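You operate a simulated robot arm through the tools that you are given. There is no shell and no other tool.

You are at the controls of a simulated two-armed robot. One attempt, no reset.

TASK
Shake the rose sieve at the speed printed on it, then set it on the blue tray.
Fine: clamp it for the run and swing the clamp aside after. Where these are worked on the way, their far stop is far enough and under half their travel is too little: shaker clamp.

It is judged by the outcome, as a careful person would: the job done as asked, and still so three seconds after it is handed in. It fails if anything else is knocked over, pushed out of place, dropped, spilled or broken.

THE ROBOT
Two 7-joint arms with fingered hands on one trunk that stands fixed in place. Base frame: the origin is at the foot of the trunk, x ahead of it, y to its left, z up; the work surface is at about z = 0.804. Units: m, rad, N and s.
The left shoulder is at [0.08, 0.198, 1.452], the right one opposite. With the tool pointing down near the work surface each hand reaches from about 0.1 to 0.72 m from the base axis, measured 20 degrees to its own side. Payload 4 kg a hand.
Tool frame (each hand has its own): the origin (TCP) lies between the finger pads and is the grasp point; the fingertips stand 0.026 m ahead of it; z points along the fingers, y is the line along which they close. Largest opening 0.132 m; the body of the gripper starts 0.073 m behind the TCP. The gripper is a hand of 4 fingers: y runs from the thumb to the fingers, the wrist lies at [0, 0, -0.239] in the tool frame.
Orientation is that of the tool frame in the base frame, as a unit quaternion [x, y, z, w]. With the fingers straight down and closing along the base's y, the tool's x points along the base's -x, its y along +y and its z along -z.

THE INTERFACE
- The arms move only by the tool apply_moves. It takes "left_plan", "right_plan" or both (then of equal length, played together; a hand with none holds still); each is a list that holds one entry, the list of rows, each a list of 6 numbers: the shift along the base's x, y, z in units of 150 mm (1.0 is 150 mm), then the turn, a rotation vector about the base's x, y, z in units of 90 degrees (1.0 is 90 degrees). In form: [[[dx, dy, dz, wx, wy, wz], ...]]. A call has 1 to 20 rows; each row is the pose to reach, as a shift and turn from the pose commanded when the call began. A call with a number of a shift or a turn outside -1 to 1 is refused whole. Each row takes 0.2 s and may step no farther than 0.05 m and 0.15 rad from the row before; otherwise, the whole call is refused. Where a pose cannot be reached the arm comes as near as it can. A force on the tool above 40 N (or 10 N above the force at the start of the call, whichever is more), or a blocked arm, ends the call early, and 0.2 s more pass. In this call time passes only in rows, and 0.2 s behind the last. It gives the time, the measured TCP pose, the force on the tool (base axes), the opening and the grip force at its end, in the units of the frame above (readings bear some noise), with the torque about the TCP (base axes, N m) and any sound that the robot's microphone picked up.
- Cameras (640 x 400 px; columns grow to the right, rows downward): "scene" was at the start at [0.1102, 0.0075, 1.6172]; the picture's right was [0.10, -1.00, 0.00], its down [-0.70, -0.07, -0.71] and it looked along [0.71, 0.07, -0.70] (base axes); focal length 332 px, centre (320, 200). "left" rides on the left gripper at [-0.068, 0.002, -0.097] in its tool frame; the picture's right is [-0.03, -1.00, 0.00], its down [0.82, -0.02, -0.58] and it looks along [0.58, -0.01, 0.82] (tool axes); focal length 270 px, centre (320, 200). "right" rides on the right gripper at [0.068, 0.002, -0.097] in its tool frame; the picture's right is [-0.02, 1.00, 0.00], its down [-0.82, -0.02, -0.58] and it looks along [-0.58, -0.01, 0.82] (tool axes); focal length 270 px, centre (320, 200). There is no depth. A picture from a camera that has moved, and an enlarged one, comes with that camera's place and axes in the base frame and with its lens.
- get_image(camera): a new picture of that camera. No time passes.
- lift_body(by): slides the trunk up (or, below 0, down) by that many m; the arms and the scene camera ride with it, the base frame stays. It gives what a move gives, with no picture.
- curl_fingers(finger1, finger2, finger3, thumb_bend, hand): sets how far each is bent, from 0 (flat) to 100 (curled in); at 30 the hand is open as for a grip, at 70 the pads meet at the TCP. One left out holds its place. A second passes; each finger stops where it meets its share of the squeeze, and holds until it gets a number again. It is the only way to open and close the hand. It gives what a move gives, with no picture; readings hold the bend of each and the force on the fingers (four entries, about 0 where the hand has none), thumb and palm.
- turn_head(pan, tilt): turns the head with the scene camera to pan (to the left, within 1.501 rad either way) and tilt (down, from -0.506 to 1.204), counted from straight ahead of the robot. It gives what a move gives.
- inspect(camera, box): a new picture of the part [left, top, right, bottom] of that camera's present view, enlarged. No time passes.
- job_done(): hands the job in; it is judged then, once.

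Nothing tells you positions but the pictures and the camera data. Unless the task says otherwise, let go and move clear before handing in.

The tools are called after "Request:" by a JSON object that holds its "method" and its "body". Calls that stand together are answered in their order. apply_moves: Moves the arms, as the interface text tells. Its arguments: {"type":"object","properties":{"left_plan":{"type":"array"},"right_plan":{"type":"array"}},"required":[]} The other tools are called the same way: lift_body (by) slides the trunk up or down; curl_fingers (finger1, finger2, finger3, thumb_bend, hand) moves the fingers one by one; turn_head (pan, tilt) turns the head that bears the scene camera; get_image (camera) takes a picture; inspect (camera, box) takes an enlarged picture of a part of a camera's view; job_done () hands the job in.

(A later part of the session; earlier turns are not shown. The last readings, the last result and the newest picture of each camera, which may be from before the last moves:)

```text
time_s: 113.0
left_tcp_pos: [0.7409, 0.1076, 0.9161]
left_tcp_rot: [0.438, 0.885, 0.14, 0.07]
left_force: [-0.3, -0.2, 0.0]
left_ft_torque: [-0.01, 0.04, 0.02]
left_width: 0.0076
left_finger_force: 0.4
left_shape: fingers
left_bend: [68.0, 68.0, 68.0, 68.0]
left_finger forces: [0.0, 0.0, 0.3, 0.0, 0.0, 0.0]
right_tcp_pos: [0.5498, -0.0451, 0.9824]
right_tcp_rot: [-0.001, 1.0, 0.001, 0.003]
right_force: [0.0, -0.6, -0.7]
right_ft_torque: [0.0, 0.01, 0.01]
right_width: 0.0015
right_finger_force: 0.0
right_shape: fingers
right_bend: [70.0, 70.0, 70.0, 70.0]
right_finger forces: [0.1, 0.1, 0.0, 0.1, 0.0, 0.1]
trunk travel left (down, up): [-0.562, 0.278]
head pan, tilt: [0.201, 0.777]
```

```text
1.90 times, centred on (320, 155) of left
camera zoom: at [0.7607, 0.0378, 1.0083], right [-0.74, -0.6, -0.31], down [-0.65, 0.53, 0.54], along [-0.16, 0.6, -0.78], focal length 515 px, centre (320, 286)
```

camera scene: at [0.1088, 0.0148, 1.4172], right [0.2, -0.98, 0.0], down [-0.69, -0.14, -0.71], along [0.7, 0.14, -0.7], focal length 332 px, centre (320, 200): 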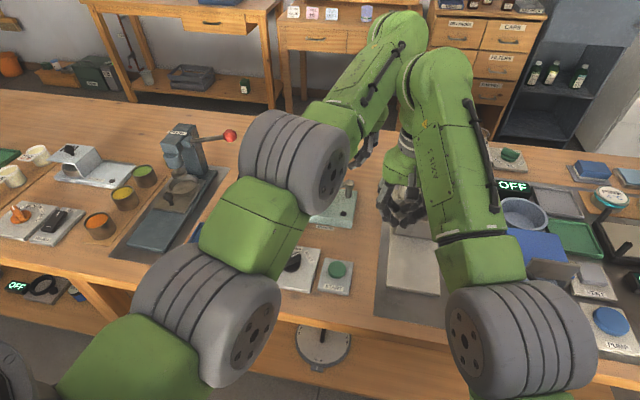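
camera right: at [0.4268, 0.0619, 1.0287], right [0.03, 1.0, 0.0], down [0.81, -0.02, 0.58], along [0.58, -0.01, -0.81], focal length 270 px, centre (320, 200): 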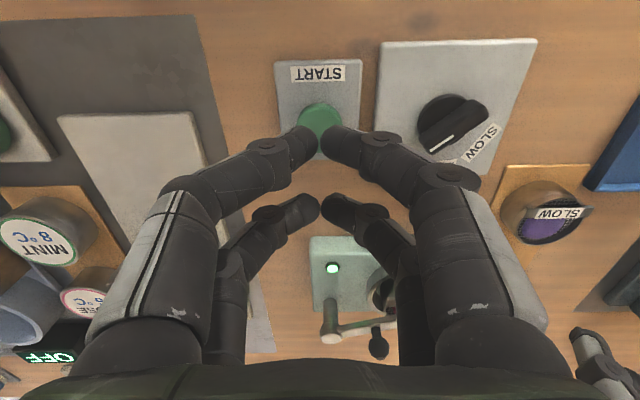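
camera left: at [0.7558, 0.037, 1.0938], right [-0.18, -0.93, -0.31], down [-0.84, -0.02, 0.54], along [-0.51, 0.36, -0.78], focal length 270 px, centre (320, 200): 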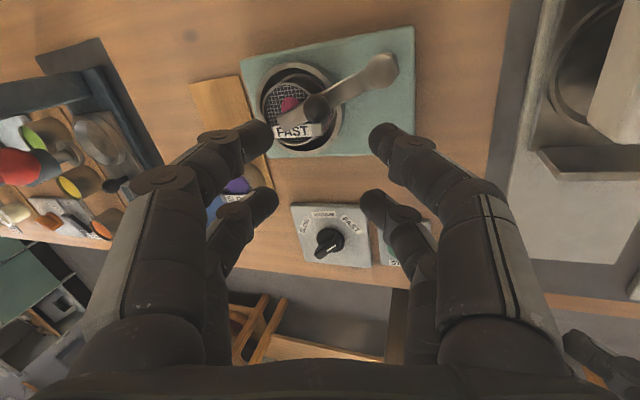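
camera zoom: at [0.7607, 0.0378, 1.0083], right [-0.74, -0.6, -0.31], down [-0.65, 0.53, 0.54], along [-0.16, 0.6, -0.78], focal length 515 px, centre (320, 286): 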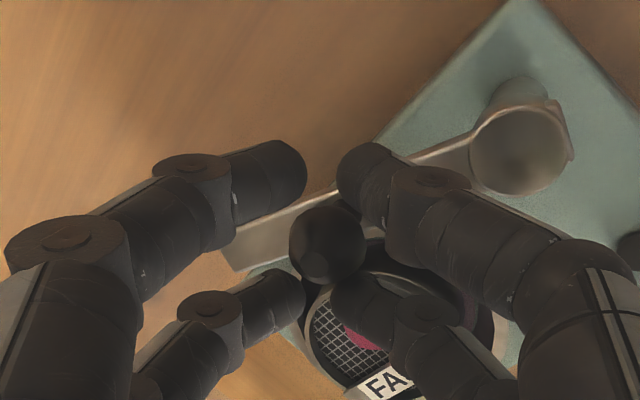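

Request:
{"method": "apply_moves", "body": {"left_plan": [[[0.039, -0.017, 0, 0, 0, -0.089], [0.075, -0.039, 0, 0, 0, -0.178], [0.109, -0.065, 0, 0, 0, -0.267], [0.137, -0.097, 0, 0, 0, -0.356]]]}}

Request:
{"method": "inspect", "body": {"camera": "left", "box": [200, 50, 440, 260]}}

Request:
{"method": "inspect", "body": {"camera": "scene", "box": [260, 130, 400, 235]}}

```text
time_s: 114.0
left_tcp_pos: [0.7629, 0.0934, 0.9151]
left_tcp_rot: [0.665, 0.73, 0.115, 0.106]
left_force: [1.1, -0.7, 0.7]
left_ft_torque: [0.02, 0.01, -0.03]
left_width: 0.0075
left_finger_force: 0.1
left_shape: fingers
left_bend: [68.0, 68.0, 68.0, 68.0]
left_finger forces: [0.0, 0.0, 0.0, 0.1, 0.0, 0.0]
right_tcp_pos: [0.5493, -0.0446, 0.9827]
right_tcp_rot: [0.0, 1.0, 0.001, 0.004]
right_force: [0.0, 0.0, -0.1]
right_ft_torque: [-0.01, 0.0, 0.01]
right_width: 0.0017
right_finger_force: 0.1
right_shape: fingers
right_bend: [70.0, 70.0, 70.0, 70.0]
right_finger forces: [0.1, 0.1, 0.1, 0.0, 0.1, 0.0]
trunk travel left (down, up): [-0.562, 0.278]
head pan, tilt: [0.201, 0.777]
```

```text
1.90 times, centred on (320, 155) of left
camera zoom: at [0.7403, 0.0239, 1.0075], right [-0.94, -0.12, -0.31], down [-0.27, 0.79, 0.54], along [0.18, 0.6, -0.78], focal length 515 px, centre (320, 286)
```

zoom: 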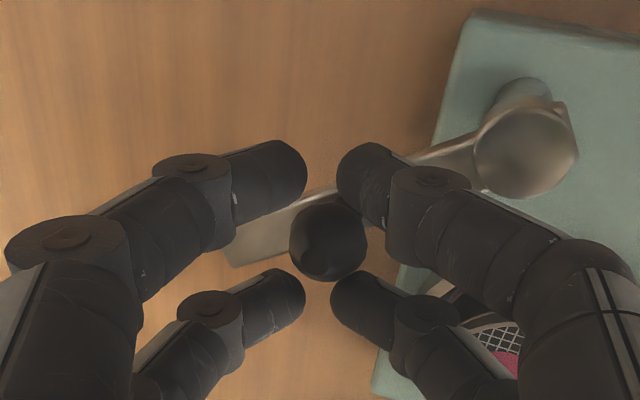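

```text
3.81 times, centred on (330, 182) of scene
camera zoom: at [0.1091, 0.0161, 1.4172], right [0.2, -0.98, 0.0], down [-0.69, -0.14, -0.71], along [0.7, 0.14, -0.7], focal length 1266 px, centre (282, 267)
```

zoom: 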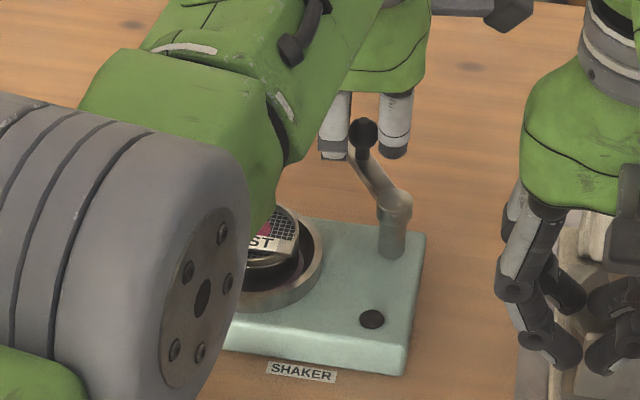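

Request:
{"method": "apply_moves", "body": {"left_plan": [[[0.013, -0.017, 0, 0, 0, -0.044], [0.025, -0.036, 0, 0, 0, -0.089]]]}}

```text
time_s: 114.6
left_tcp_pos: [0.7645, 0.0903, 0.9158]
left_tcp_rot: [0.713, 0.683, 0.108, 0.114]
left_force: [-2.7, 7.4, 2.1]
left_ft_torque: [0.2, 0.12, 0.06]
left_width: 0.0077
left_finger_force: 3.4
left_shape: fingers
left_bend: [68.0, 68.0, 67.0, 68.0]
left_finger forces: [0.0, 0.0, 7.8, 0.0, 0.1, 0.0]
right_tcp_pos: [0.5496, -0.0433, 0.9827]
right_tcp_rot: [0.0, 1.0, 0.001, 0.004]
right_force: [0.5, -0.4, 0.3]
right_ft_torque: [0.0, -0.04, -0.02]
right_width: 0.0016
right_finger_force: 0.2
right_shape: fingers
right_bend: [70.0, 70.0, 70.0, 70.0]
right_finger forces: [0.1, 0.0, 0.1, 0.0, 0.0, 0.0]
trunk travel left (down, up): [-0.562, 0.278]
head pan, tilt: [0.201, 0.777]
```

The clamp has reached its open stop. I'll ease off, open the fingers and lift away from the knob.

Request:
{"method": "apply_moves", "body": {"left_plan": [[[-0.012, 0.018, 0.005, 0, 0, 0.04]]]}}

Request:
{"method": "curl_fingers", "body": {"hand": "left", "finger1": 57, "finger2": 57, "finger3": 57, "thumb_bend": 57}}

Request:
{"method": "apply_moves", "body": {"left_plan": [[[-0.05, 0.003, 0.15, 0, 0, 0], [-0.11, 0.006, 0.34, 0, 0, 0], [-0.15, 0.006, 0.46, 0, 0, 0]]]}}

Request:
{"method": "get_image", "body": {"camera": "left"}}

Request:
{"method": "inspect", "body": {"camera": "scene", "box": [260, 130, 400, 235]}}

```text
time_s: 115.0
left_tcp_pos: [0.7621, 0.0911, 0.9159]
left_tcp_rot: [0.692, 0.705, 0.11, 0.11]
left_force: [-1.5, 4.1, 0.5]
left_ft_torque: [0.08, 0.02, -0.02]
left_width: 0.0075
left_finger_force: 1.3
left_shape: fingers
left_bend: [68.0, 68.0, 67.0, 68.0]
left_finger forces: [0.0, 0.0, 4.4, 0.1, 0.1, 0.0]
right_tcp_pos: [0.55, -0.0438, 0.9821]
right_tcp_rot: [-0.001, 1.0, 0.0, 0.004]
right_force: [-0.3, -0.8, 0.3]
right_ft_torque: [-0.01, -0.01, 0.02]
right_width: 0.0011
right_finger_force: 0.1
right_shape: fingers
right_bend: [70.0, 70.0, 70.0, 70.0]
right_finger forces: [0.1, 0.0, 0.0, 0.0, 0.0, 0.0]
trunk travel left (down, up): [-0.562, 0.278]
head pan, tilt: [0.201, 0.777]
```

```text
time_s: 116.0
left_tcp_pos: [0.7638, 0.0912, 0.9167]
left_tcp_rot: [0.692, 0.705, 0.11, 0.11]
left_force: [0.5, -0.3, 0.3]
left_ft_torque: [0.0, 0.03, 0.01]
left_width: 0.0449
left_finger_force: 0.0
left_shape: fingers
left_bend: [56.0, 56.0, 56.0, 56.0]
left_finger forces: [0.0, 0.1, 0.0, 0.0, 0.0, 0.0]
right_tcp_pos: [0.5496, -0.0447, 0.9828]
right_tcp_rot: [0.0, 1.0, 0.002, 0.004]
right_force: [-0.5, 0.0, -0.6]
right_ft_torque: [0.01, 0.0, 0.0]
right_width: 0.0017
right_finger_force: 0.1
right_shape: fingers
right_bend: [70.0, 70.0, 70.0, 70.0]
right_finger forces: [0.0, 0.1, 0.0, 0.0, 0.0, 0.0]
trunk travel left (down, up): [-0.562, 0.278]
head pan, tilt: [0.201, 0.777]
```

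```text
time_s: 116.8
left_tcp_pos: [0.7394, 0.0922, 0.9857]
left_tcp_rot: [0.692, 0.705, 0.111, 0.11]
left_force: [-1.4, -0.7, 0.3]
left_ft_torque: [0.03, -0.01, 0.0]
left_width: 0.0454
left_finger_force: 0.0
left_shape: fingers
left_bend: [56.0, 56.0, 56.0, 56.0]
left_finger forces: [0.1, 0.0, 0.0, 0.0, 0.1, 0.1]
right_tcp_pos: [0.5513, -0.0448, 0.9837]
right_tcp_rot: [0.001, 1.0, 0.001, 0.003]
right_force: [0.1, -0.3, 0.7]
right_ft_torque: [0.01, 0.01, 0.01]
right_width: 0.0012
right_finger_force: 0.1
right_shape: fingers
right_bend: [70.0, 70.0, 70.0, 70.0]
right_finger forces: [0.0, 0.0, 0.0, 0.1, 0.0, 0.0]
trunk travel left (down, up): [-0.562, 0.278]
head pan, tilt: [0.201, 0.777]
```

```text
taken
camera left: at [0.7131, 0.0237, 1.0781], right [-0.95, -0.04, -0.31], down [-0.21, 0.81, 0.54], along [0.23, 0.58, -0.78], focal length 270 px, centre (320, 200)
```

left: 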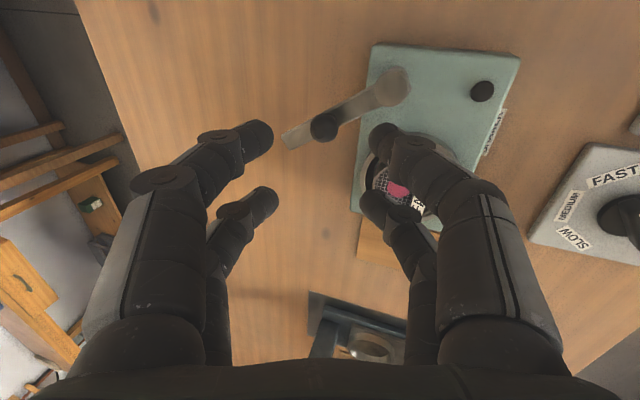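

```text
3.81 times, centred on (330, 182) of scene
camera zoom: at [0.1088, 0.0159, 1.4172], right [0.2, -0.98, 0.0], down [-0.69, -0.14, -0.71], along [0.7, 0.14, -0.7], focal length 1266 px, centre (282, 267)
```

zoom: 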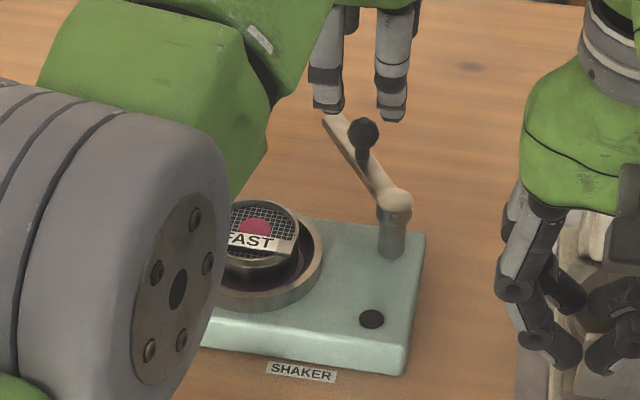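

The clamp is swung fully aside. Now I'll bring the left hand back upright over the sieve to pick it up.

Request:
{"method": "apply_moves", "body": {"left_plan": [[[-0.08, 0.1, 0.0, 0, 0.05, 0], [-0.16, 0.2, 0.0, 0, 0.1, 0], [-0.24, 0.3, 0.0, 0, 0.15, 0], [-0.316, 0.41, -0.05, 0, 0.2, 0], [-0.316, 0.41, -0.25, 0, 0.2, 0]]]}}

Request:
{"method": "get_image", "body": {"camera": "left"}}

Request:
{"method": "inspect", "body": {"camera": "left", "box": [190, 20, 430, 200]}}

Request:
{"method": "inspect", "body": {"camera": "scene", "box": [260, 130, 400, 235]}}

```text
time_s: 118.0
left_tcp_pos: [0.6932, 0.1512, 0.9497]
left_tcp_rot: [0.701, 0.714, 0.001, -0.001]
left_force: [-0.8, -0.9, 0.2]
left_ft_torque: [-0.01, 0.01, -0.01]
left_width: 0.0452
left_finger_force: 0.0
left_shape: fingers
left_bend: [56.0, 56.0, 56.0, 56.0]
left_finger forces: [0.0, 0.0, 0.0, 0.0, 0.0, 0.0]
right_tcp_pos: [0.5498, -0.0445, 0.9808]
right_tcp_rot: [0.0, 1.0, 0.0, 0.003]
right_force: [0.3, -0.8, 0.2]
right_ft_torque: [0.03, 0.02, -0.01]
right_width: 0.0014
right_finger_force: 0.0
right_shape: fingers
right_bend: [70.0, 70.0, 70.0, 70.0]
right_finger forces: [0.0, 0.0, 0.0, 0.0, 0.0, 0.1]
trunk travel left (down, up): [-0.562, 0.278]
head pan, tilt: [0.201, 0.777]
```

```text
taken
camera left: at [0.697, 0.0838, 1.0461], right [-1.0, -0.05, 0.0], down [-0.04, 0.81, 0.58], along [-0.03, 0.58, -0.81], focal length 270 px, centre (320, 200)
```

left: 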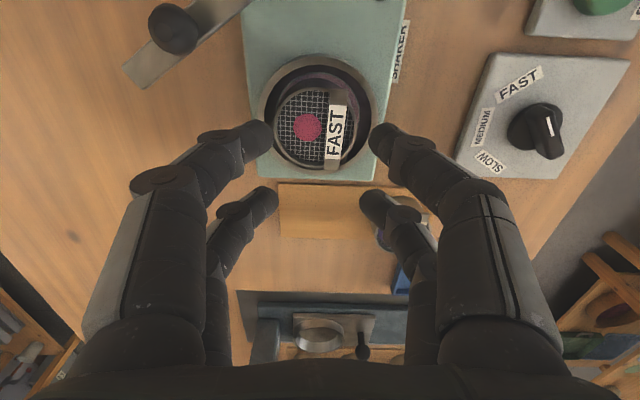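

```text
2.22 times, centred on (310, 110) of left
camera zoom: at [0.697, 0.0838, 1.0461], right [-1.0, -0.05, 0.0], down [-0.04, 0.81, 0.58], along [-0.03, 0.58, -0.81], focal length 601 px, centre (342, 400)
```

zoom: 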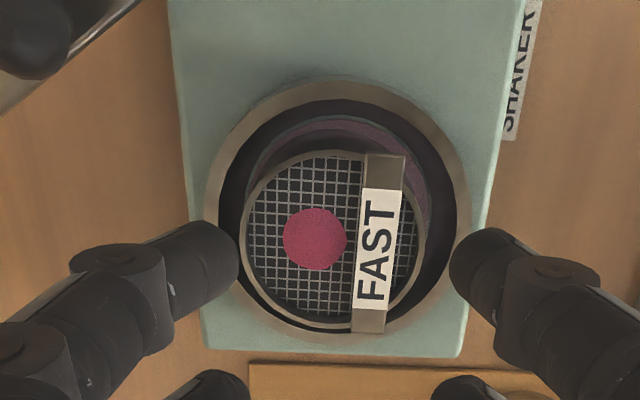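

```text
3.81 times, centred on (330, 182) of scene
camera zoom: at [0.1097, 0.0158, 1.4172], right [0.2, -0.98, 0.0], down [-0.69, -0.14, -0.71], along [0.7, 0.14, -0.7], focal length 1266 px, centre (282, 267)
```

zoom: 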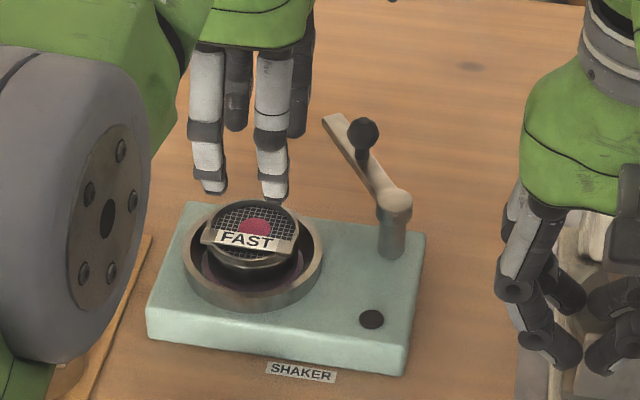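

Request:
{"method": "curl_fingers", "body": {"hand": "left", "finger1": 50, "finger2": 50, "finger3": 50, "thumb_bend": 50}}

Request:
{"method": "apply_moves", "body": {"left_plan": [[[0.024, 0.0, -0.2, 0, 0, 0], [0.024, 0.0, -0.4, 0, 0, 0], [0.024, 0.0, -0.46, 0, 0, 0]]]}}

Request:
{"method": "inspect", "body": {"camera": "left", "box": [200, 40, 440, 250]}}

Request:
{"method": "inspect", "body": {"camera": "scene", "box": [270, 160, 350, 220]}}

```text
time_s: 119.0
left_tcp_pos: [0.6933, 0.1512, 0.9498]
left_tcp_rot: [0.701, 0.713, 0.002, -0.001]
left_force: [-0.9, 0.5, -0.2]
left_ft_torque: [0.01, -0.01, -0.01]
left_width: 0.0654
left_finger_force: 0.1
left_shape: fingers
left_bend: [50.0, 50.0, 50.0, 50.0]
left_finger forces: [0.1, 0.0, 0.1, 0.0, 0.0, 0.0]
right_tcp_pos: [0.5504, -0.0443, 0.981]
right_tcp_rot: [0.0, 1.0, 0.001, 0.003]
right_force: [0.6, 0.4, 0.3]
right_ft_torque: [0.04, 0.02, -0.03]
right_width: 0.0013
right_finger_force: 0.0
right_shape: fingers
right_bend: [70.0, 70.0, 70.0, 70.0]
right_finger forces: [0.1, 0.0, 0.0, 0.1, 0.0, 0.0]
trunk travel left (down, up): [-0.562, 0.278]
head pan, tilt: [0.201, 0.777]
```

```text
time_s: 119.8
left_tcp_pos: [0.6969, 0.151, 0.8816]
left_tcp_rot: [0.7, 0.714, 0.001, -0.001]
left_force: [-0.1, 0.0, 0.5]
left_ft_torque: [0.03, 0.01, -0.04]
left_width: 0.0655
left_finger_force: 0.0
left_shape: fingers
left_bend: [50.0, 50.0, 50.0, 50.0]
left_finger forces: [0.0, 0.0, 0.1, 0.0, 0.1, 0.0]
right_tcp_pos: [0.5493, -0.0448, 0.9823]
right_tcp_rot: [0.001, 1.0, 0.001, 0.003]
right_force: [0.7, 0.5, -0.1]
right_ft_torque: [0.01, -0.01, -0.01]
right_width: 0.0012
right_finger_force: 0.1
right_shape: fingers
right_bend: [70.0, 70.0, 70.0, 70.0]
right_finger forces: [0.0, 0.0, 0.0, 0.1, 0.1, 0.1]
trunk travel left (down, up): [-0.562, 0.278]
head pan, tilt: [0.201, 0.777]
```

```text
1.90 times, centred on (320, 145) of left
camera zoom: at [0.6994, 0.0836, 0.9771], right [-1.0, -0.04, 0.0], down [-0.04, 0.81, 0.58], along [-0.03, 0.58, -0.81], focal length 515 px, centre (320, 305)
```

zoom: 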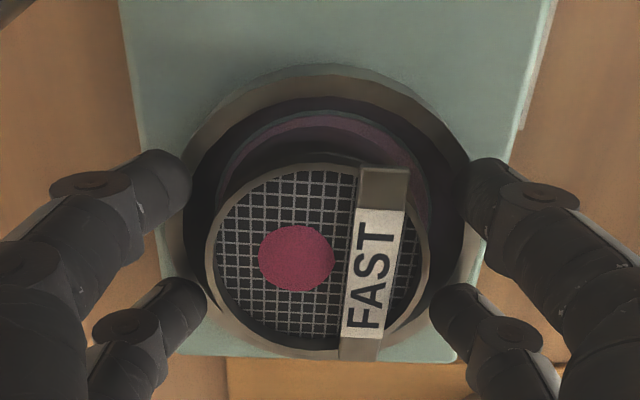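

```text
6.67 times, centred on (310, 190) of scene
camera zoom: at [0.1088, 0.0158, 1.4172], right [0.2, -0.98, 0.0], down [-0.69, -0.14, -0.71], along [0.7, 0.14, -0.7], focal length 2215 px, centre (387, 267)
```

zoom: 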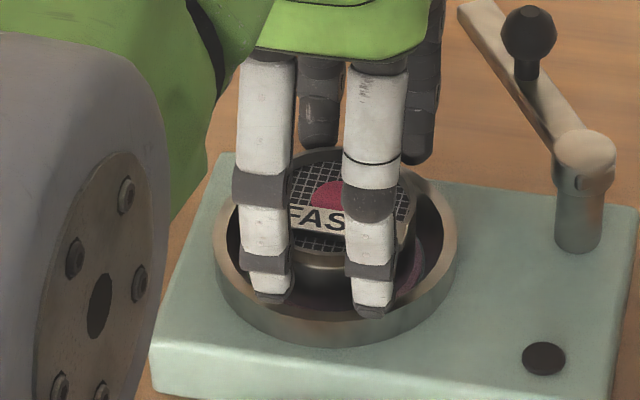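

Request:
{"method": "apply_moves", "body": {"left_plan": [[[0.0, 0.013, -0.02, 0, 0, 0], [0.0, 0.013, -0.04, 0, 0, 0]]]}}

Request:
{"method": "inspect", "body": {"camera": "scene", "box": [270, 160, 350, 220]}}

```text
time_s: 120.4
left_tcp_pos: [0.6964, 0.1539, 0.8782]
left_tcp_rot: [0.7, 0.714, 0.003, 0.0]
left_force: [0.4, -0.2, 10.2]
left_ft_torque: [0.02, 0.37, 0.02]
left_width: 0.0652
left_finger_force: 4.6
left_shape: fingers
left_bend: [50.0, 50.0, 51.0, 50.0]
left_finger forces: [0.0, 0.0, 5.6, 0.1, 4.0, 0.0]
right_tcp_pos: [0.5478, -0.046, 0.9835]
right_tcp_rot: [0.001, 1.0, 0.002, 0.005]
right_force: [0.4, 0.8, -0.7]
right_ft_torque: [0.01, -0.02, 0.03]
right_width: 0.0014
right_finger_force: 0.2
right_shape: fingers
right_bend: [70.0, 70.0, 70.0, 70.0]
right_finger forces: [0.0, 0.0, 0.0, 0.1, 0.1, 0.0]
trunk travel left (down, up): [-0.562, 0.278]
head pan, tilt: [0.201, 0.777]
```

```text
6.67 times, centred on (310, 190) of scene
camera zoom: at [0.1069, 0.0152, 1.4176], right [0.2, -0.98, 0.0], down [-0.69, -0.14, -0.71], along [0.7, 0.14, -0.7], focal length 2215 px, centre (387, 267)
```

zoom: 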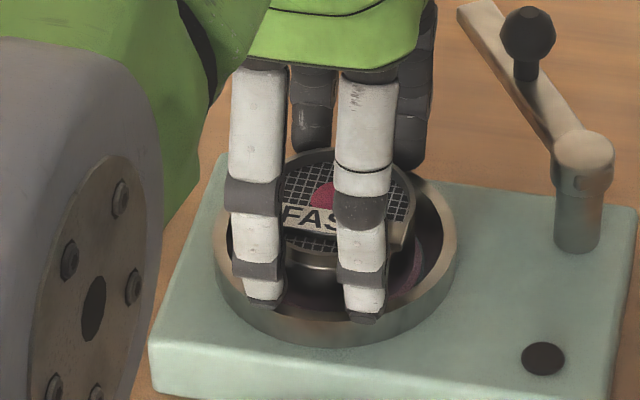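

Request:
{"method": "apply_moves", "body": {"left_plan": [[[0.0, 0.0, 0.015, 0, 0, 0]]]}}

Request:
{"method": "curl_fingers", "body": {"hand": "left", "finger1": 53, "finger2": 53, "finger3": 54, "thumb_bend": 55}}

Request:
{"method": "inspect", "body": {"camera": "left", "box": [200, 40, 440, 250]}}

```text
time_s: 120.8
left_tcp_pos: [0.6972, 0.1549, 0.8766]
left_tcp_rot: [0.7, 0.714, 0.003, -0.002]
left_force: [0.0, -1.3, 6.3]
left_ft_torque: [-0.02, 0.23, 0.01]
left_width: 0.0656
left_finger_force: 2.8
left_shape: fingers
left_bend: [50.0, 50.0, 51.0, 50.0]
left_finger forces: [0.0, 0.0, 3.6, 0.0, 2.3, 0.1]
right_tcp_pos: [0.5481, -0.0457, 0.9822]
right_tcp_rot: [0.001, 1.0, 0.002, 0.004]
right_force: [-0.1, 0.3, -0.8]
right_ft_torque: [-0.02, 0.01, 0.01]
right_width: 0.0014
right_finger_force: 0.1
right_shape: fingers
right_bend: [70.0, 70.0, 70.0, 70.0]
right_finger forces: [0.0, 0.1, 0.0, 0.1, 0.0, 0.0]
trunk travel left (down, up): [-0.562, 0.278]
head pan, tilt: [0.201, 0.777]
```

```text
time_s: 121.8
left_tcp_pos: [0.6971, 0.1549, 0.8764]
left_tcp_rot: [0.701, 0.713, 0.001, -0.001]
left_force: [0.6, -0.5, 6.0]
left_ft_torque: [0.02, -0.04, -0.03]
left_width: 0.0564
left_finger_force: 2.8
left_shape: fingers
left_bend: [51.0, 51.0, 52.0, 55.0]
left_finger forces: [1.5, 1.5, 2.9, 0.0, 0.2, 0.0]
right_tcp_pos: [0.5495, -0.0457, 0.9829]
right_tcp_rot: [0.001, 1.0, 0.002, 0.005]
right_force: [-0.3, 0.0, -1.0]
right_ft_torque: [0.01, -0.01, 0.01]
right_width: 0.0013
right_finger_force: 0.1
right_shape: fingers
right_bend: [70.0, 70.0, 70.0, 70.0]
right_finger forces: [0.0, 0.0, 0.0, 0.0, 0.0, 0.0]
trunk travel left (down, up): [-0.562, 0.278]
head pan, tilt: [0.201, 0.777]
```

```text
1.90 times, centred on (320, 145) of left
camera zoom: at [0.7003, 0.0865, 0.9731], right [-1.0, -0.04, 0.0], down [-0.04, 0.81, 0.58], along [-0.03, 0.58, -0.81], focal length 515 px, centre (320, 305)
```

zoom: 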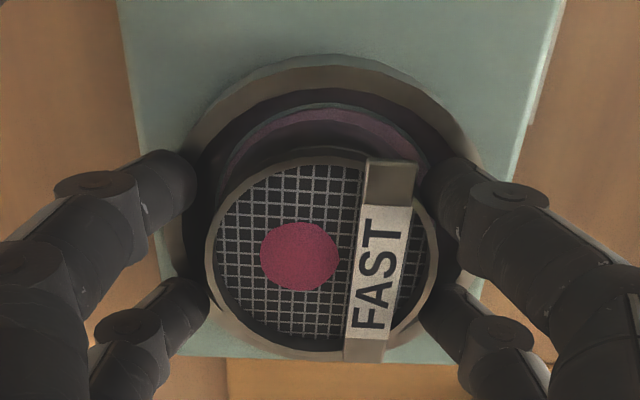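

Request:
{"method": "curl_fingers", "body": {"hand": "left", "finger1": 70, "finger2": 70, "finger3": 70, "thumb_bend": 70}}

Request:
{"method": "inspect", "body": {"camera": "left", "box": [200, 40, 440, 250]}}

Request:
{"method": "inspect", "body": {"camera": "scene", "box": [270, 160, 350, 220]}}

```text
time_s: 122.8
left_tcp_pos: [0.6962, 0.1538, 0.8762]
left_tcp_rot: [0.7, 0.714, 0.002, -0.002]
left_force: [-4.7, -0.7, 2.9]
left_ft_torque: [-0.08, 0.1, -0.02]
left_width: 0.0425
left_finger_force: 18.3
left_shape: fingers
left_bend: [56.0, 55.0, 60.0, 64.0]
left_finger forces: [8.8, 8.4, 6.8, 0.1, 12.5, 0.0]
right_tcp_pos: [0.5478, -0.045, 0.9823]
right_tcp_rot: [0.001, 1.0, 0.002, 0.004]
right_force: [0.3, 0.2, -0.8]
right_ft_torque: [0.0, -0.01, 0.0]
right_width: 0.0014
right_finger_force: 0.0
right_shape: fingers
right_bend: [70.0, 70.0, 70.0, 70.0]
right_finger forces: [0.1, 0.0, 0.1, 0.0, 0.0, 0.0]
trunk travel left (down, up): [-0.562, 0.278]
head pan, tilt: [0.201, 0.777]
```

```text
1.90 times, centred on (320, 145) of left
camera zoom: at [0.6995, 0.0865, 0.973], right [-1.0, -0.04, 0.0], down [-0.04, 0.81, 0.58], along [-0.03, 0.58, -0.81], focal length 515 px, centre (320, 305)
```

zoom: 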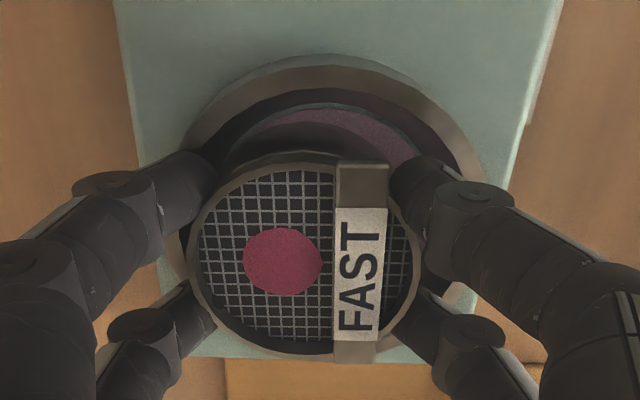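

```text
6.67 times, centred on (310, 190) of scene
camera zoom: at [0.1075, 0.0155, 1.4173], right [0.2, -0.98, 0.0], down [-0.69, -0.14, -0.71], along [0.7, 0.14, -0.7], focal length 2215 px, centre (387, 267)
```

zoom: 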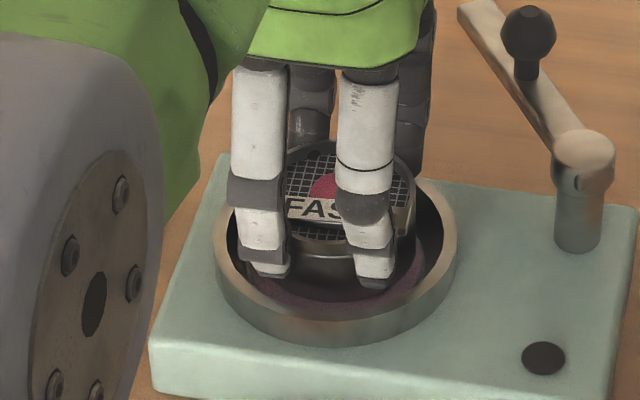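

The grip readings match the first pick-up. I'll lift gently and check.

Request:
{"method": "apply_moves", "body": {"left_plan": [[[0.0, 0.0, 0.06, 0, 0, 0], [0.0, 0.0, 0.14, 0, 0, 0], [0.0, 0.0, 0.25, 0, 0, 0]]]}}

Request:
{"method": "get_image", "body": {"camera": "left"}}

Request:
{"method": "inspect", "body": {"camera": "scene", "box": [260, 130, 400, 235]}}

```text
time_s: 123.6
left_tcp_pos: [0.6957, 0.154, 0.9129]
left_tcp_rot: [0.7, 0.714, 0.002, -0.002]
left_force: [0.4, -0.1, -0.3]
left_ft_torque: [0.01, 0.0, -0.03]
left_width: 0.0422
left_finger_force: 17.3
left_shape: fingers
left_bend: [55.0, 54.0, 60.0, 64.0]
left_finger forces: [8.2, 9.0, 6.1, 0.0, 10.7, 0.0]
right_tcp_pos: [0.5505, -0.0442, 0.9826]
right_tcp_rot: [0.0, 1.0, 0.002, 0.004]
right_force: [0.2, -0.2, 0.9]
right_ft_torque: [0.0, 0.03, 0.0]
right_width: 0.0015
right_finger_force: 0.0
right_shape: fingers
right_bend: [70.0, 70.0, 70.0, 70.0]
right_finger forces: [0.1, 0.0, 0.0, 0.0, 0.0, 0.1]
trunk travel left (down, up): [-0.562, 0.278]
head pan, tilt: [0.201, 0.777]
```

```text
taken
camera left: at [0.6994, 0.0864, 1.0092], right [-1.0, -0.04, 0.0], down [-0.04, 0.81, 0.58], along [-0.03, 0.58, -0.81], focal length 270 px, centre (320, 200)
```

left: 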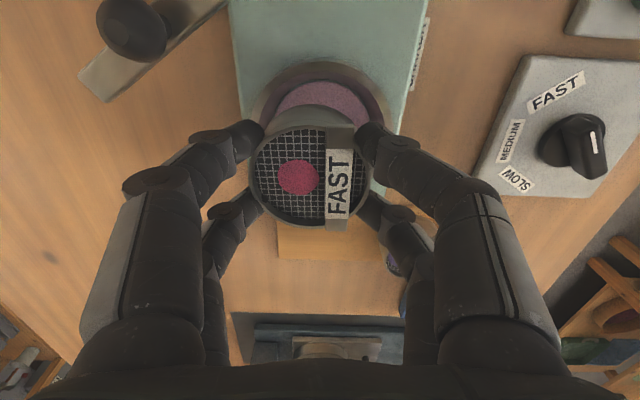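

```text
3.81 times, centred on (330, 182) of scene
camera zoom: at [0.109, 0.0158, 1.4172], right [0.2, -0.98, 0.0], down [-0.69, -0.14, -0.71], along [0.7, 0.14, -0.7], focal length 1266 px, centre (282, 267)
```

zoom: 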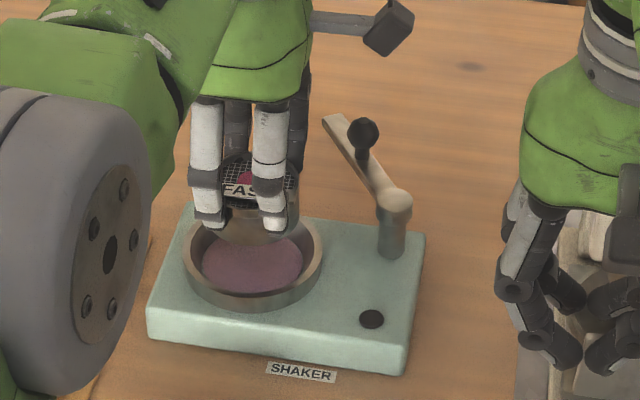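

Request:
{"method": "apply_moves", "body": {"left_plan": [[[-0.02, 0.02, 0.13, 0, 0, 0], [-0.19, 0.24, 0.13, 0, 0, 0], [-0.36, 0.47, 0.13, 0, 0, 0], [-0.533, 0.693, 0.13, 0, 0, 0]]]}}

Request:
{"method": "get_image", "body": {"camera": "left"}}

Request:
{"method": "get_image", "body": {"camera": "scene"}}

```text
time_s: 124.6
left_tcp_pos: [0.6159, 0.2604, 0.9316]
left_tcp_rot: [0.701, 0.714, 0.001, -0.001]
left_force: [-0.3, -0.4, -0.9]
left_ft_torque: [-0.01, 0.0, 0.01]
left_width: 0.0422
left_finger_force: 16.9
left_shape: fingers
left_bend: [55.0, 54.0, 60.0, 64.0]
left_finger forces: [8.1, 8.9, 6.0, 0.0, 10.6, 0.0]
right_tcp_pos: [0.5495, -0.0449, 0.9831]
right_tcp_rot: [0.001, 1.0, 0.001, 0.004]
right_force: [0.1, 0.0, 0.8]
right_ft_torque: [0.02, 0.01, -0.03]
right_width: 0.0011
right_finger_force: 0.1
right_shape: fingers
right_bend: [70.0, 70.0, 70.0, 70.0]
right_finger forces: [0.0, 0.0, 0.0, 0.0, 0.0, 0.1]
trunk travel left (down, up): [-0.562, 0.278]
head pan, tilt: [0.201, 0.777]
```

```text
taken
camera left: at [0.6187, 0.1931, 1.0286], right [-1.0, -0.04, 0.0], down [-0.04, 0.81, 0.58], along [-0.03, 0.58, -0.81], focal length 270 px, centre (320, 200)
```

left: 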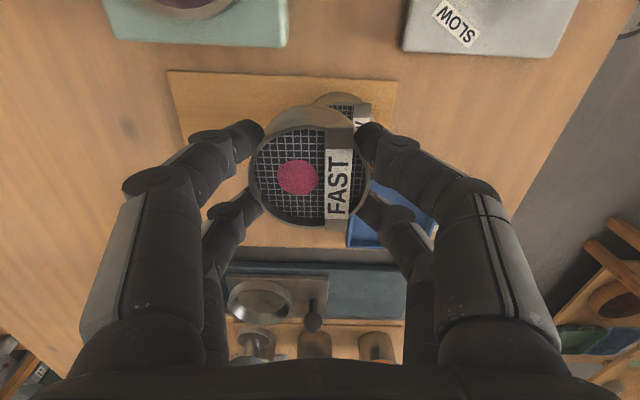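

```text
taken
camera scene: at [0.1078, 0.0167, 1.4173], right [0.2, -0.98, 0.0], down [-0.69, -0.14, -0.71], along [0.7, 0.14, -0.7], focal length 332 px, centre (320, 200)
```

scene: 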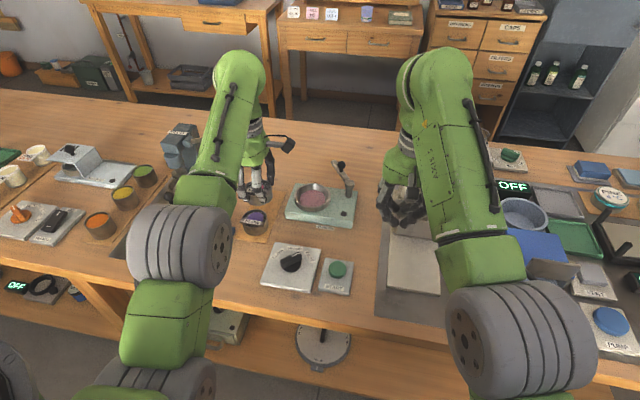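

Request:
{"method": "apply_moves", "body": {"left_plan": [[[-0.15, 0.16, 0.0, 0, 0, 0], [-0.3, 0.31, 0.0, 0, 0, 0], [-0.44, 0.46, 0.0, 0, 0, 0]]]}}

Request:
{"method": "get_image", "body": {"camera": "left"}}

Request:
{"method": "inspect", "body": {"camera": "left", "box": [210, 60, 420, 250]}}

Request:
{"method": "get_image", "body": {"camera": "scene"}}

```text
time_s: 125.4
left_tcp_pos: [0.5498, 0.3274, 0.9313]
left_tcp_rot: [0.7, 0.714, 0.002, -0.001]
left_force: [-0.1, -0.8, -1.1]
left_ft_torque: [-0.01, -0.02, -0.01]
left_width: 0.0418
left_finger_force: 16.7
left_shape: fingers
left_bend: [55.0, 54.0, 60.0, 64.0]
left_finger forces: [8.4, 9.1, 6.0, 0.0, 10.7, 0.0]
right_tcp_pos: [0.5501, -0.0446, 0.983]
right_tcp_rot: [0.001, 1.0, 0.0, 0.003]
right_force: [0.0, 0.1, 0.7]
right_ft_torque: [0.01, 0.0, -0.01]
right_width: 0.0012
right_finger_force: 0.1
right_shape: fingers
right_bend: [70.0, 70.0, 70.0, 70.0]
right_finger forces: [0.0, 0.0, 0.1, 0.0, 0.1, 0.1]
trunk travel left (down, up): [-0.562, 0.278]
head pan, tilt: [0.201, 0.777]
```

```text
taken
camera left: at [0.5539, 0.2607, 1.0268], right [-1.0, -0.04, 0.0], down [-0.04, 0.81, 0.58], along [-0.03, 0.58, -0.81], focal length 270 px, centre (320, 200)
```

left: 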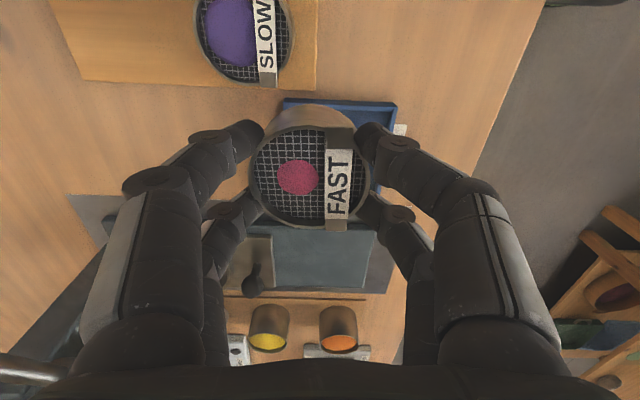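

```text
2.11 times, centred on (315, 155) of left
camera zoom: at [0.5539, 0.2607, 1.0268], right [-1.0, -0.04, 0.0], down [-0.04, 0.81, 0.58], along [-0.03, 0.58, -0.81], focal length 569 px, centre (330, 295)
```

zoom: 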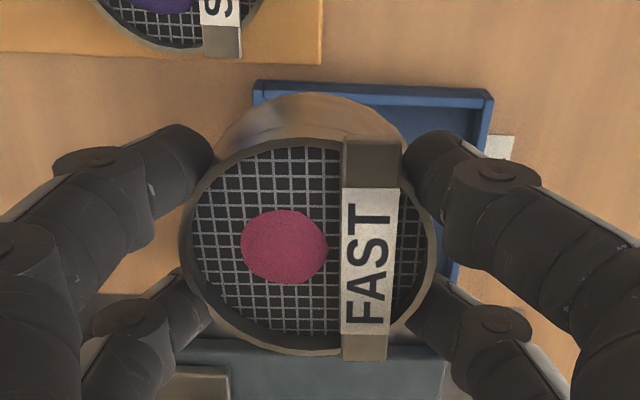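

```text
taken
camera scene: at [0.1087, 0.0163, 1.4172], right [0.2, -0.98, 0.0], down [-0.69, -0.14, -0.71], along [0.7, 0.14, -0.7], focal length 332 px, centre (320, 200)
```

scene: 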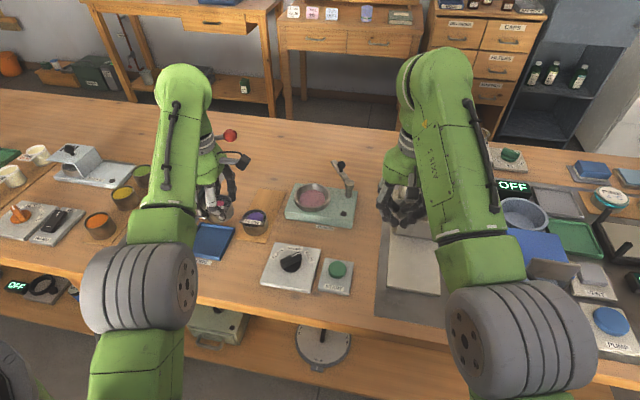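

The tray is centred at about (0.535, 0.360). I'll move the sieve over its centre and lower it.

Request:
{"method": "apply_moves", "body": {"left_plan": [[[-0.07, 0.11, -0.06, 0, 0, 0], [-0.137, 0.22, -0.17, 0, 0, 0]]]}}

Request:
{"method": "get_image", "body": {"camera": "left"}}

Request:
{"method": "inspect", "body": {"camera": "scene", "box": [150, 160, 290, 265]}}

```text
time_s: 126.0
left_tcp_pos: [0.5317, 0.3622, 0.9059]
left_tcp_rot: [0.7, 0.714, 0.002, -0.002]
left_force: [-0.1, -0.2, -0.3]
left_ft_torque: [-0.03, -0.01, -0.03]
left_width: 0.042
left_finger_force: 17.0
left_shape: fingers
left_bend: [55.0, 54.0, 60.0, 64.0]
left_finger forces: [8.3, 9.2, 6.1, 0.0, 10.7, 0.0]
right_tcp_pos: [0.5502, -0.044, 0.9828]
right_tcp_rot: [0.0, 1.0, 0.001, 0.004]
right_force: [-0.8, 0.3, -0.1]
right_ft_torque: [0.02, -0.03, -0.01]
right_width: 0.0013
right_finger_force: 0.2
right_shape: fingers
right_bend: [70.0, 70.0, 70.0, 70.0]
right_finger forces: [0.1, 0.0, 0.0, 0.1, 0.1, 0.0]
trunk travel left (down, up): [-0.562, 0.278]
head pan, tilt: [0.201, 0.777]
```

```text
taken
camera left: at [0.5352, 0.2937, 1.0018], right [-1.0, -0.04, 0.0], down [-0.04, 0.81, 0.58], along [-0.03, 0.58, -0.81], focal length 270 px, centre (320, 200)
```

left: 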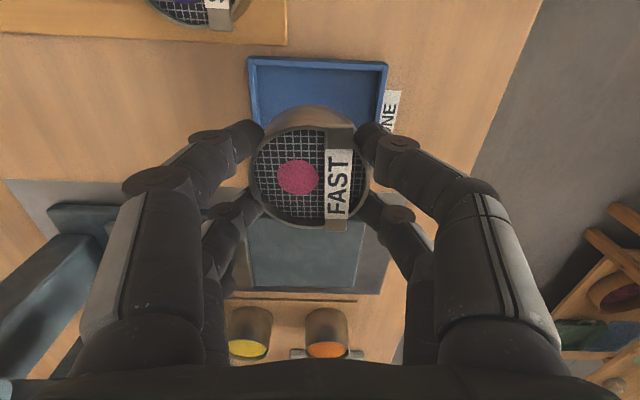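

```text
3.81 times, centred on (220, 212) of scene
camera zoom: at [0.1088, 0.0168, 1.4172], right [0.2, -0.98, 0.0], down [-0.69, -0.14, -0.71], along [0.7, 0.14, -0.7], focal length 1266 px, centre (701, 152)
```

zoom: 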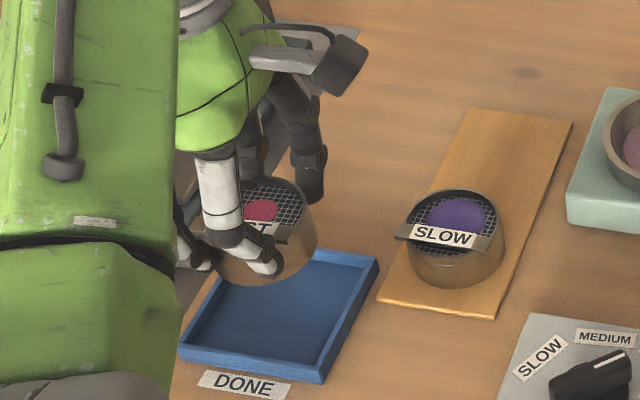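

Request:
{"method": "apply_moves", "body": {"left_plan": [[[-0.012, 0.007, -0.15, 0, 0, 0], [-0.012, 0.007, -0.28, 0, 0, 0]]]}}

Request:
{"method": "inspect", "body": {"camera": "scene", "box": [150, 160, 290, 265]}}

Request:
{"method": "get_image", "body": {"camera": "left"}}

```text
time_s: 126.6
left_tcp_pos: [0.5284, 0.3632, 0.8649]
left_tcp_rot: [0.701, 0.714, 0.001, -0.001]
left_force: [0.2, -0.4, -1.1]
left_ft_torque: [0.01, -0.02, 0.0]
left_width: 0.042
left_finger_force: 17.3
left_shape: fingers
left_bend: [55.0, 54.0, 60.0, 64.0]
left_finger forces: [8.3, 9.1, 6.2, 0.0, 10.8, 0.0]
right_tcp_pos: [0.5508, -0.043, 0.9822]
right_tcp_rot: [-0.001, 1.0, 0.001, 0.003]
right_force: [-0.3, -0.2, -0.7]
right_ft_torque: [0.06, 0.02, -0.02]
right_width: 0.0012
right_finger_force: 0.0
right_shape: fingers
right_bend: [70.0, 70.0, 70.0, 70.0]
right_finger forces: [0.0, 0.0, 0.0, 0.0, 0.0, 0.1]
trunk travel left (down, up): [-0.562, 0.278]
head pan, tilt: [0.201, 0.777]
```

```text
3.81 times, centred on (220, 212) of scene
camera zoom: at [0.1092, 0.0163, 1.4172], right [0.2, -0.98, 0.0], down [-0.69, -0.14, -0.71], along [0.7, 0.14, -0.7], focal length 1266 px, centre (701, 152)
```

zoom: 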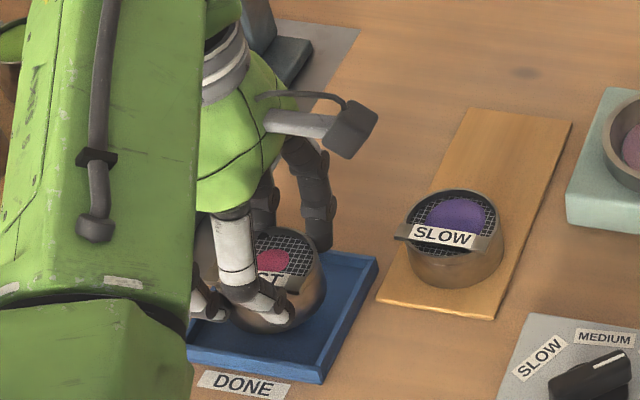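

```text
taken
camera left: at [0.5321, 0.2947, 0.9615], right [-1.0, -0.04, 0.0], down [-0.04, 0.81, 0.58], along [-0.03, 0.58, -0.81], focal length 270 px, centre (320, 200)
```

left: 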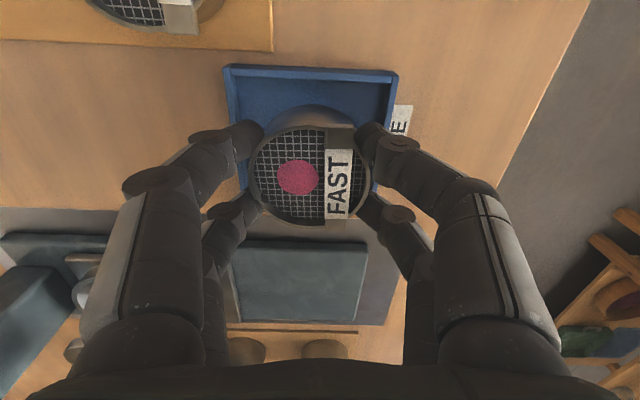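

Request:
{"method": "apply_moves", "body": {"left_plan": [[[0, 0, -0.03, 0, 0, 0], [0, 0, -0.06, 0, 0, 0]]]}}

Request:
{"method": "apply_moves", "body": {"left_plan": [[[0, 0, -0.02, 0, 0, 0], [0, 0, -0.035, 0, 0, 0]]]}}

```text
time_s: 127.2
left_tcp_pos: [0.5295, 0.3609, 0.8559]
left_tcp_rot: [0.7, 0.714, 0.002, -0.001]
left_force: [0.5, -0.4, -0.8]
left_ft_torque: [0.01, -0.01, -0.03]
left_width: 0.0422
left_finger_force: 17.1
left_shape: fingers
left_bend: [55.0, 54.0, 60.0, 64.0]
left_finger forces: [8.3, 9.1, 6.0, 0.0, 10.8, 0.0]
right_tcp_pos: [0.5499, -0.0445, 0.9823]
right_tcp_rot: [0.0, 1.0, 0.0, 0.004]
right_force: [0.5, 0.4, 0.0]
right_ft_torque: [0.03, 0.01, 0.02]
right_width: 0.0013
right_finger_force: 0.1
right_shape: fingers
right_bend: [70.0, 70.0, 70.0, 70.0]
right_finger forces: [0.0, 0.0, 0.0, 0.1, 0.1, 0.1]
trunk travel left (down, up): [-0.562, 0.278]
head pan, tilt: [0.201, 0.777]
```

```text
time_s: 127.8
left_tcp_pos: [0.5285, 0.3611, 0.8511]
left_tcp_rot: [0.7, 0.714, 0.001, -0.001]
left_force: [-0.4, 1.2, -1.3]
left_ft_torque: [0.02, 0.01, -0.02]
left_width: 0.042
left_finger_force: 17.0
left_shape: fingers
left_bend: [55.0, 54.0, 60.0, 64.0]
left_finger forces: [8.2, 9.1, 6.1, 0.1, 10.8, 0.1]
right_tcp_pos: [0.5503, -0.044, 0.9822]
right_tcp_rot: [0.0, 1.0, 0.0, 0.003]
right_force: [-0.7, 0.3, 0.1]
right_ft_torque: [-0.01, -0.01, -0.01]
right_width: 0.0013
right_finger_force: 0.0
right_shape: fingers
right_bend: [70.0, 70.0, 70.0, 70.0]
right_finger forces: [0.0, 0.0, 0.1, 0.0, 0.0, 0.0]
trunk travel left (down, up): [-0.562, 0.278]
head pan, tilt: [0.201, 0.777]
```

Request:
{"method": "apply_moves", "body": {"left_plan": [[[0, 0, -0.015, 0, 0, 0], [0, 0, -0.03, 0, 0, 0]]]}}

Request:
{"method": "inspect", "body": {"camera": "scene", "box": [170, 180, 260, 250]}}

```text
time_s: 128.4
left_tcp_pos: [0.5274, 0.3612, 0.8494]
left_tcp_rot: [0.7, 0.714, 0.003, -0.001]
left_force: [-1.3, 0.5, 8.2]
left_ft_torque: [0.11, -0.27, 0.01]
left_width: 0.0416
left_finger_force: 17.7
left_shape: fingers
left_bend: [55.0, 55.0, 60.0, 64.0]
left_finger forces: [8.1, 9.4, 6.9, 0.1, 11.2, 0.1]
right_tcp_pos: [0.5486, -0.0457, 0.9832]
right_tcp_rot: [0.0, 1.0, 0.002, 0.004]
right_force: [-0.9, 0.5, -0.7]
right_ft_torque: [-0.02, 0.05, 0.01]
right_width: 0.0016
right_finger_force: 0.0
right_shape: fingers
right_bend: [70.0, 70.0, 70.0, 70.0]
right_finger forces: [0.0, 0.0, 0.0, 0.1, 0.0, 0.0]
trunk travel left (down, up): [-0.562, 0.278]
head pan, tilt: [0.201, 0.777]
```

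```text
5.71 times, centred on (215, 215) of scene
camera zoom: at [0.1072, 0.0151, 1.4175], right [0.2, -0.98, 0.0], down [-0.69, -0.14, -0.71], along [0.7, 0.14, -0.7], focal length 1899 px, centre (920, 114)
```

zoom: 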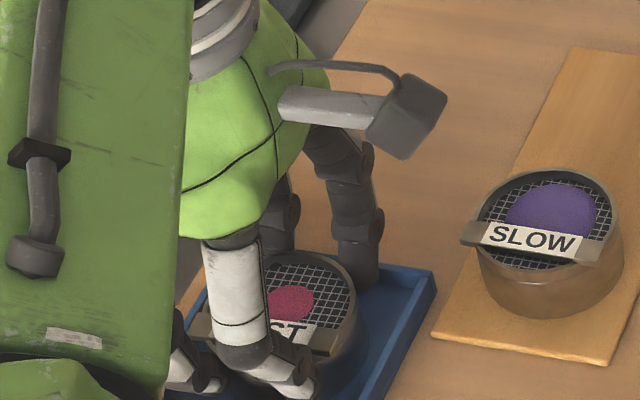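

The sieve has touched down on the tray. I'll ease off slightly and open the fingers a little.

Request:
{"method": "apply_moves", "body": {"left_plan": [[[0, 0, 0.01, 0, 0, 0]]]}}

Request:
{"method": "curl_fingers", "body": {"hand": "left", "finger1": 53, "finger2": 53, "finger3": 57, "thumb_bend": 60}}

Request:
{"method": "get_image", "body": {"camera": "left"}}

Request:
{"method": "inspect", "body": {"camera": "left", "box": [200, 50, 440, 250]}}

```text
time_s: 128.8
left_tcp_pos: [0.5289, 0.3612, 0.8488]
left_tcp_rot: [0.7, 0.714, 0.003, -0.002]
left_force: [-0.8, 0.1, 9.6]
left_ft_torque: [0.07, -0.3, -0.01]
left_width: 0.0419
left_finger_force: 17.7
left_shape: fingers
left_bend: [55.0, 55.0, 60.0, 64.0]
left_finger forces: [8.6, 9.5, 6.8, 0.0, 10.8, 0.0]
right_tcp_pos: [0.5487, -0.0451, 0.9835]
right_tcp_rot: [0.0, 1.0, 0.002, 0.005]
right_force: [-1.2, -0.3, 0.2]
right_ft_torque: [0.0, -0.01, 0.02]
right_width: 0.0013
right_finger_force: 0.0
right_shape: fingers
right_bend: [70.0, 70.0, 70.0, 70.0]
right_finger forces: [0.1, 0.1, 0.0, 0.1, 0.1, 0.1]
trunk travel left (down, up): [-0.562, 0.278]
head pan, tilt: [0.201, 0.777]
```

```text
time_s: 129.8
left_tcp_pos: [0.5291, 0.3618, 0.8465]
left_tcp_rot: [0.7, 0.714, 0.001, -0.002]
left_force: [-0.1, -0.3, -2.4]
left_ft_torque: [0.0, -0.01, 0.0]
left_width: 0.0462
left_finger_force: 1.4
left_shape: fingers
left_bend: [53.0, 52.0, 56.0, 60.0]
left_finger forces: [0.2, 0.8, 0.0, 0.0, 1.1, 0.0]
right_tcp_pos: [0.5504, -0.0454, 0.9835]
right_tcp_rot: [-0.001, 1.0, 0.0, 0.004]
right_force: [0.1, -0.5, -0.5]
right_ft_torque: [0.04, 0.0, 0.06]
right_width: 0.0015
right_finger_force: 0.1
right_shape: fingers
right_bend: [70.0, 70.0, 70.0, 70.0]
right_finger forces: [0.1, 0.0, 0.0, 0.0, 0.0, 0.1]
trunk travel left (down, up): [-0.562, 0.278]
head pan, tilt: [0.201, 0.777]
```

```text
taken
camera left: at [0.5321, 0.2936, 0.9442], right [-1.0, -0.04, 0.0], down [-0.04, 0.81, 0.58], along [-0.03, 0.58, -0.81], focal length 270 px, centre (320, 200)
```

left: 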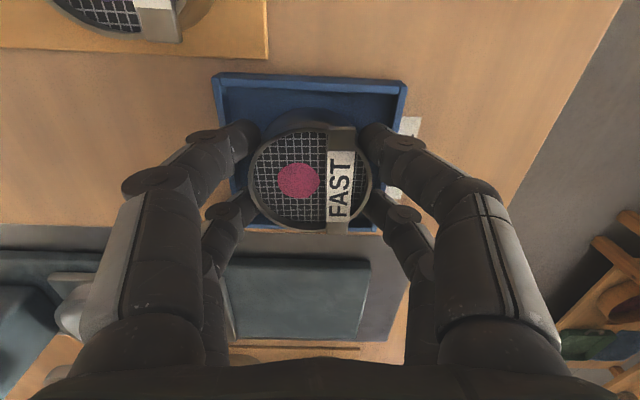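

```text
2.00 times, centred on (320, 150) of left
camera zoom: at [0.5321, 0.2936, 0.9442], right [-1.0, -0.04, 0.0], down [-0.04, 0.81, 0.58], along [-0.03, 0.58, -0.81], focal length 541 px, centre (320, 300)
```

zoom: 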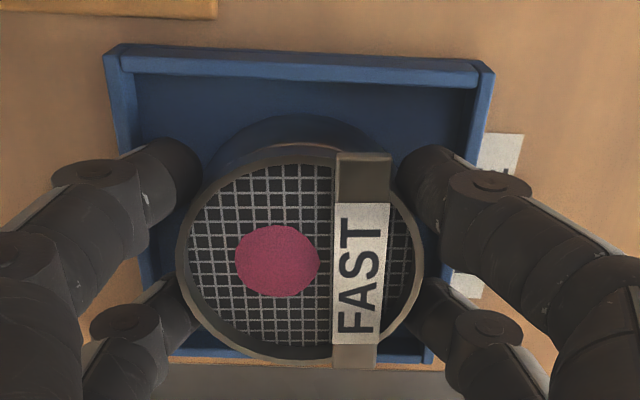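

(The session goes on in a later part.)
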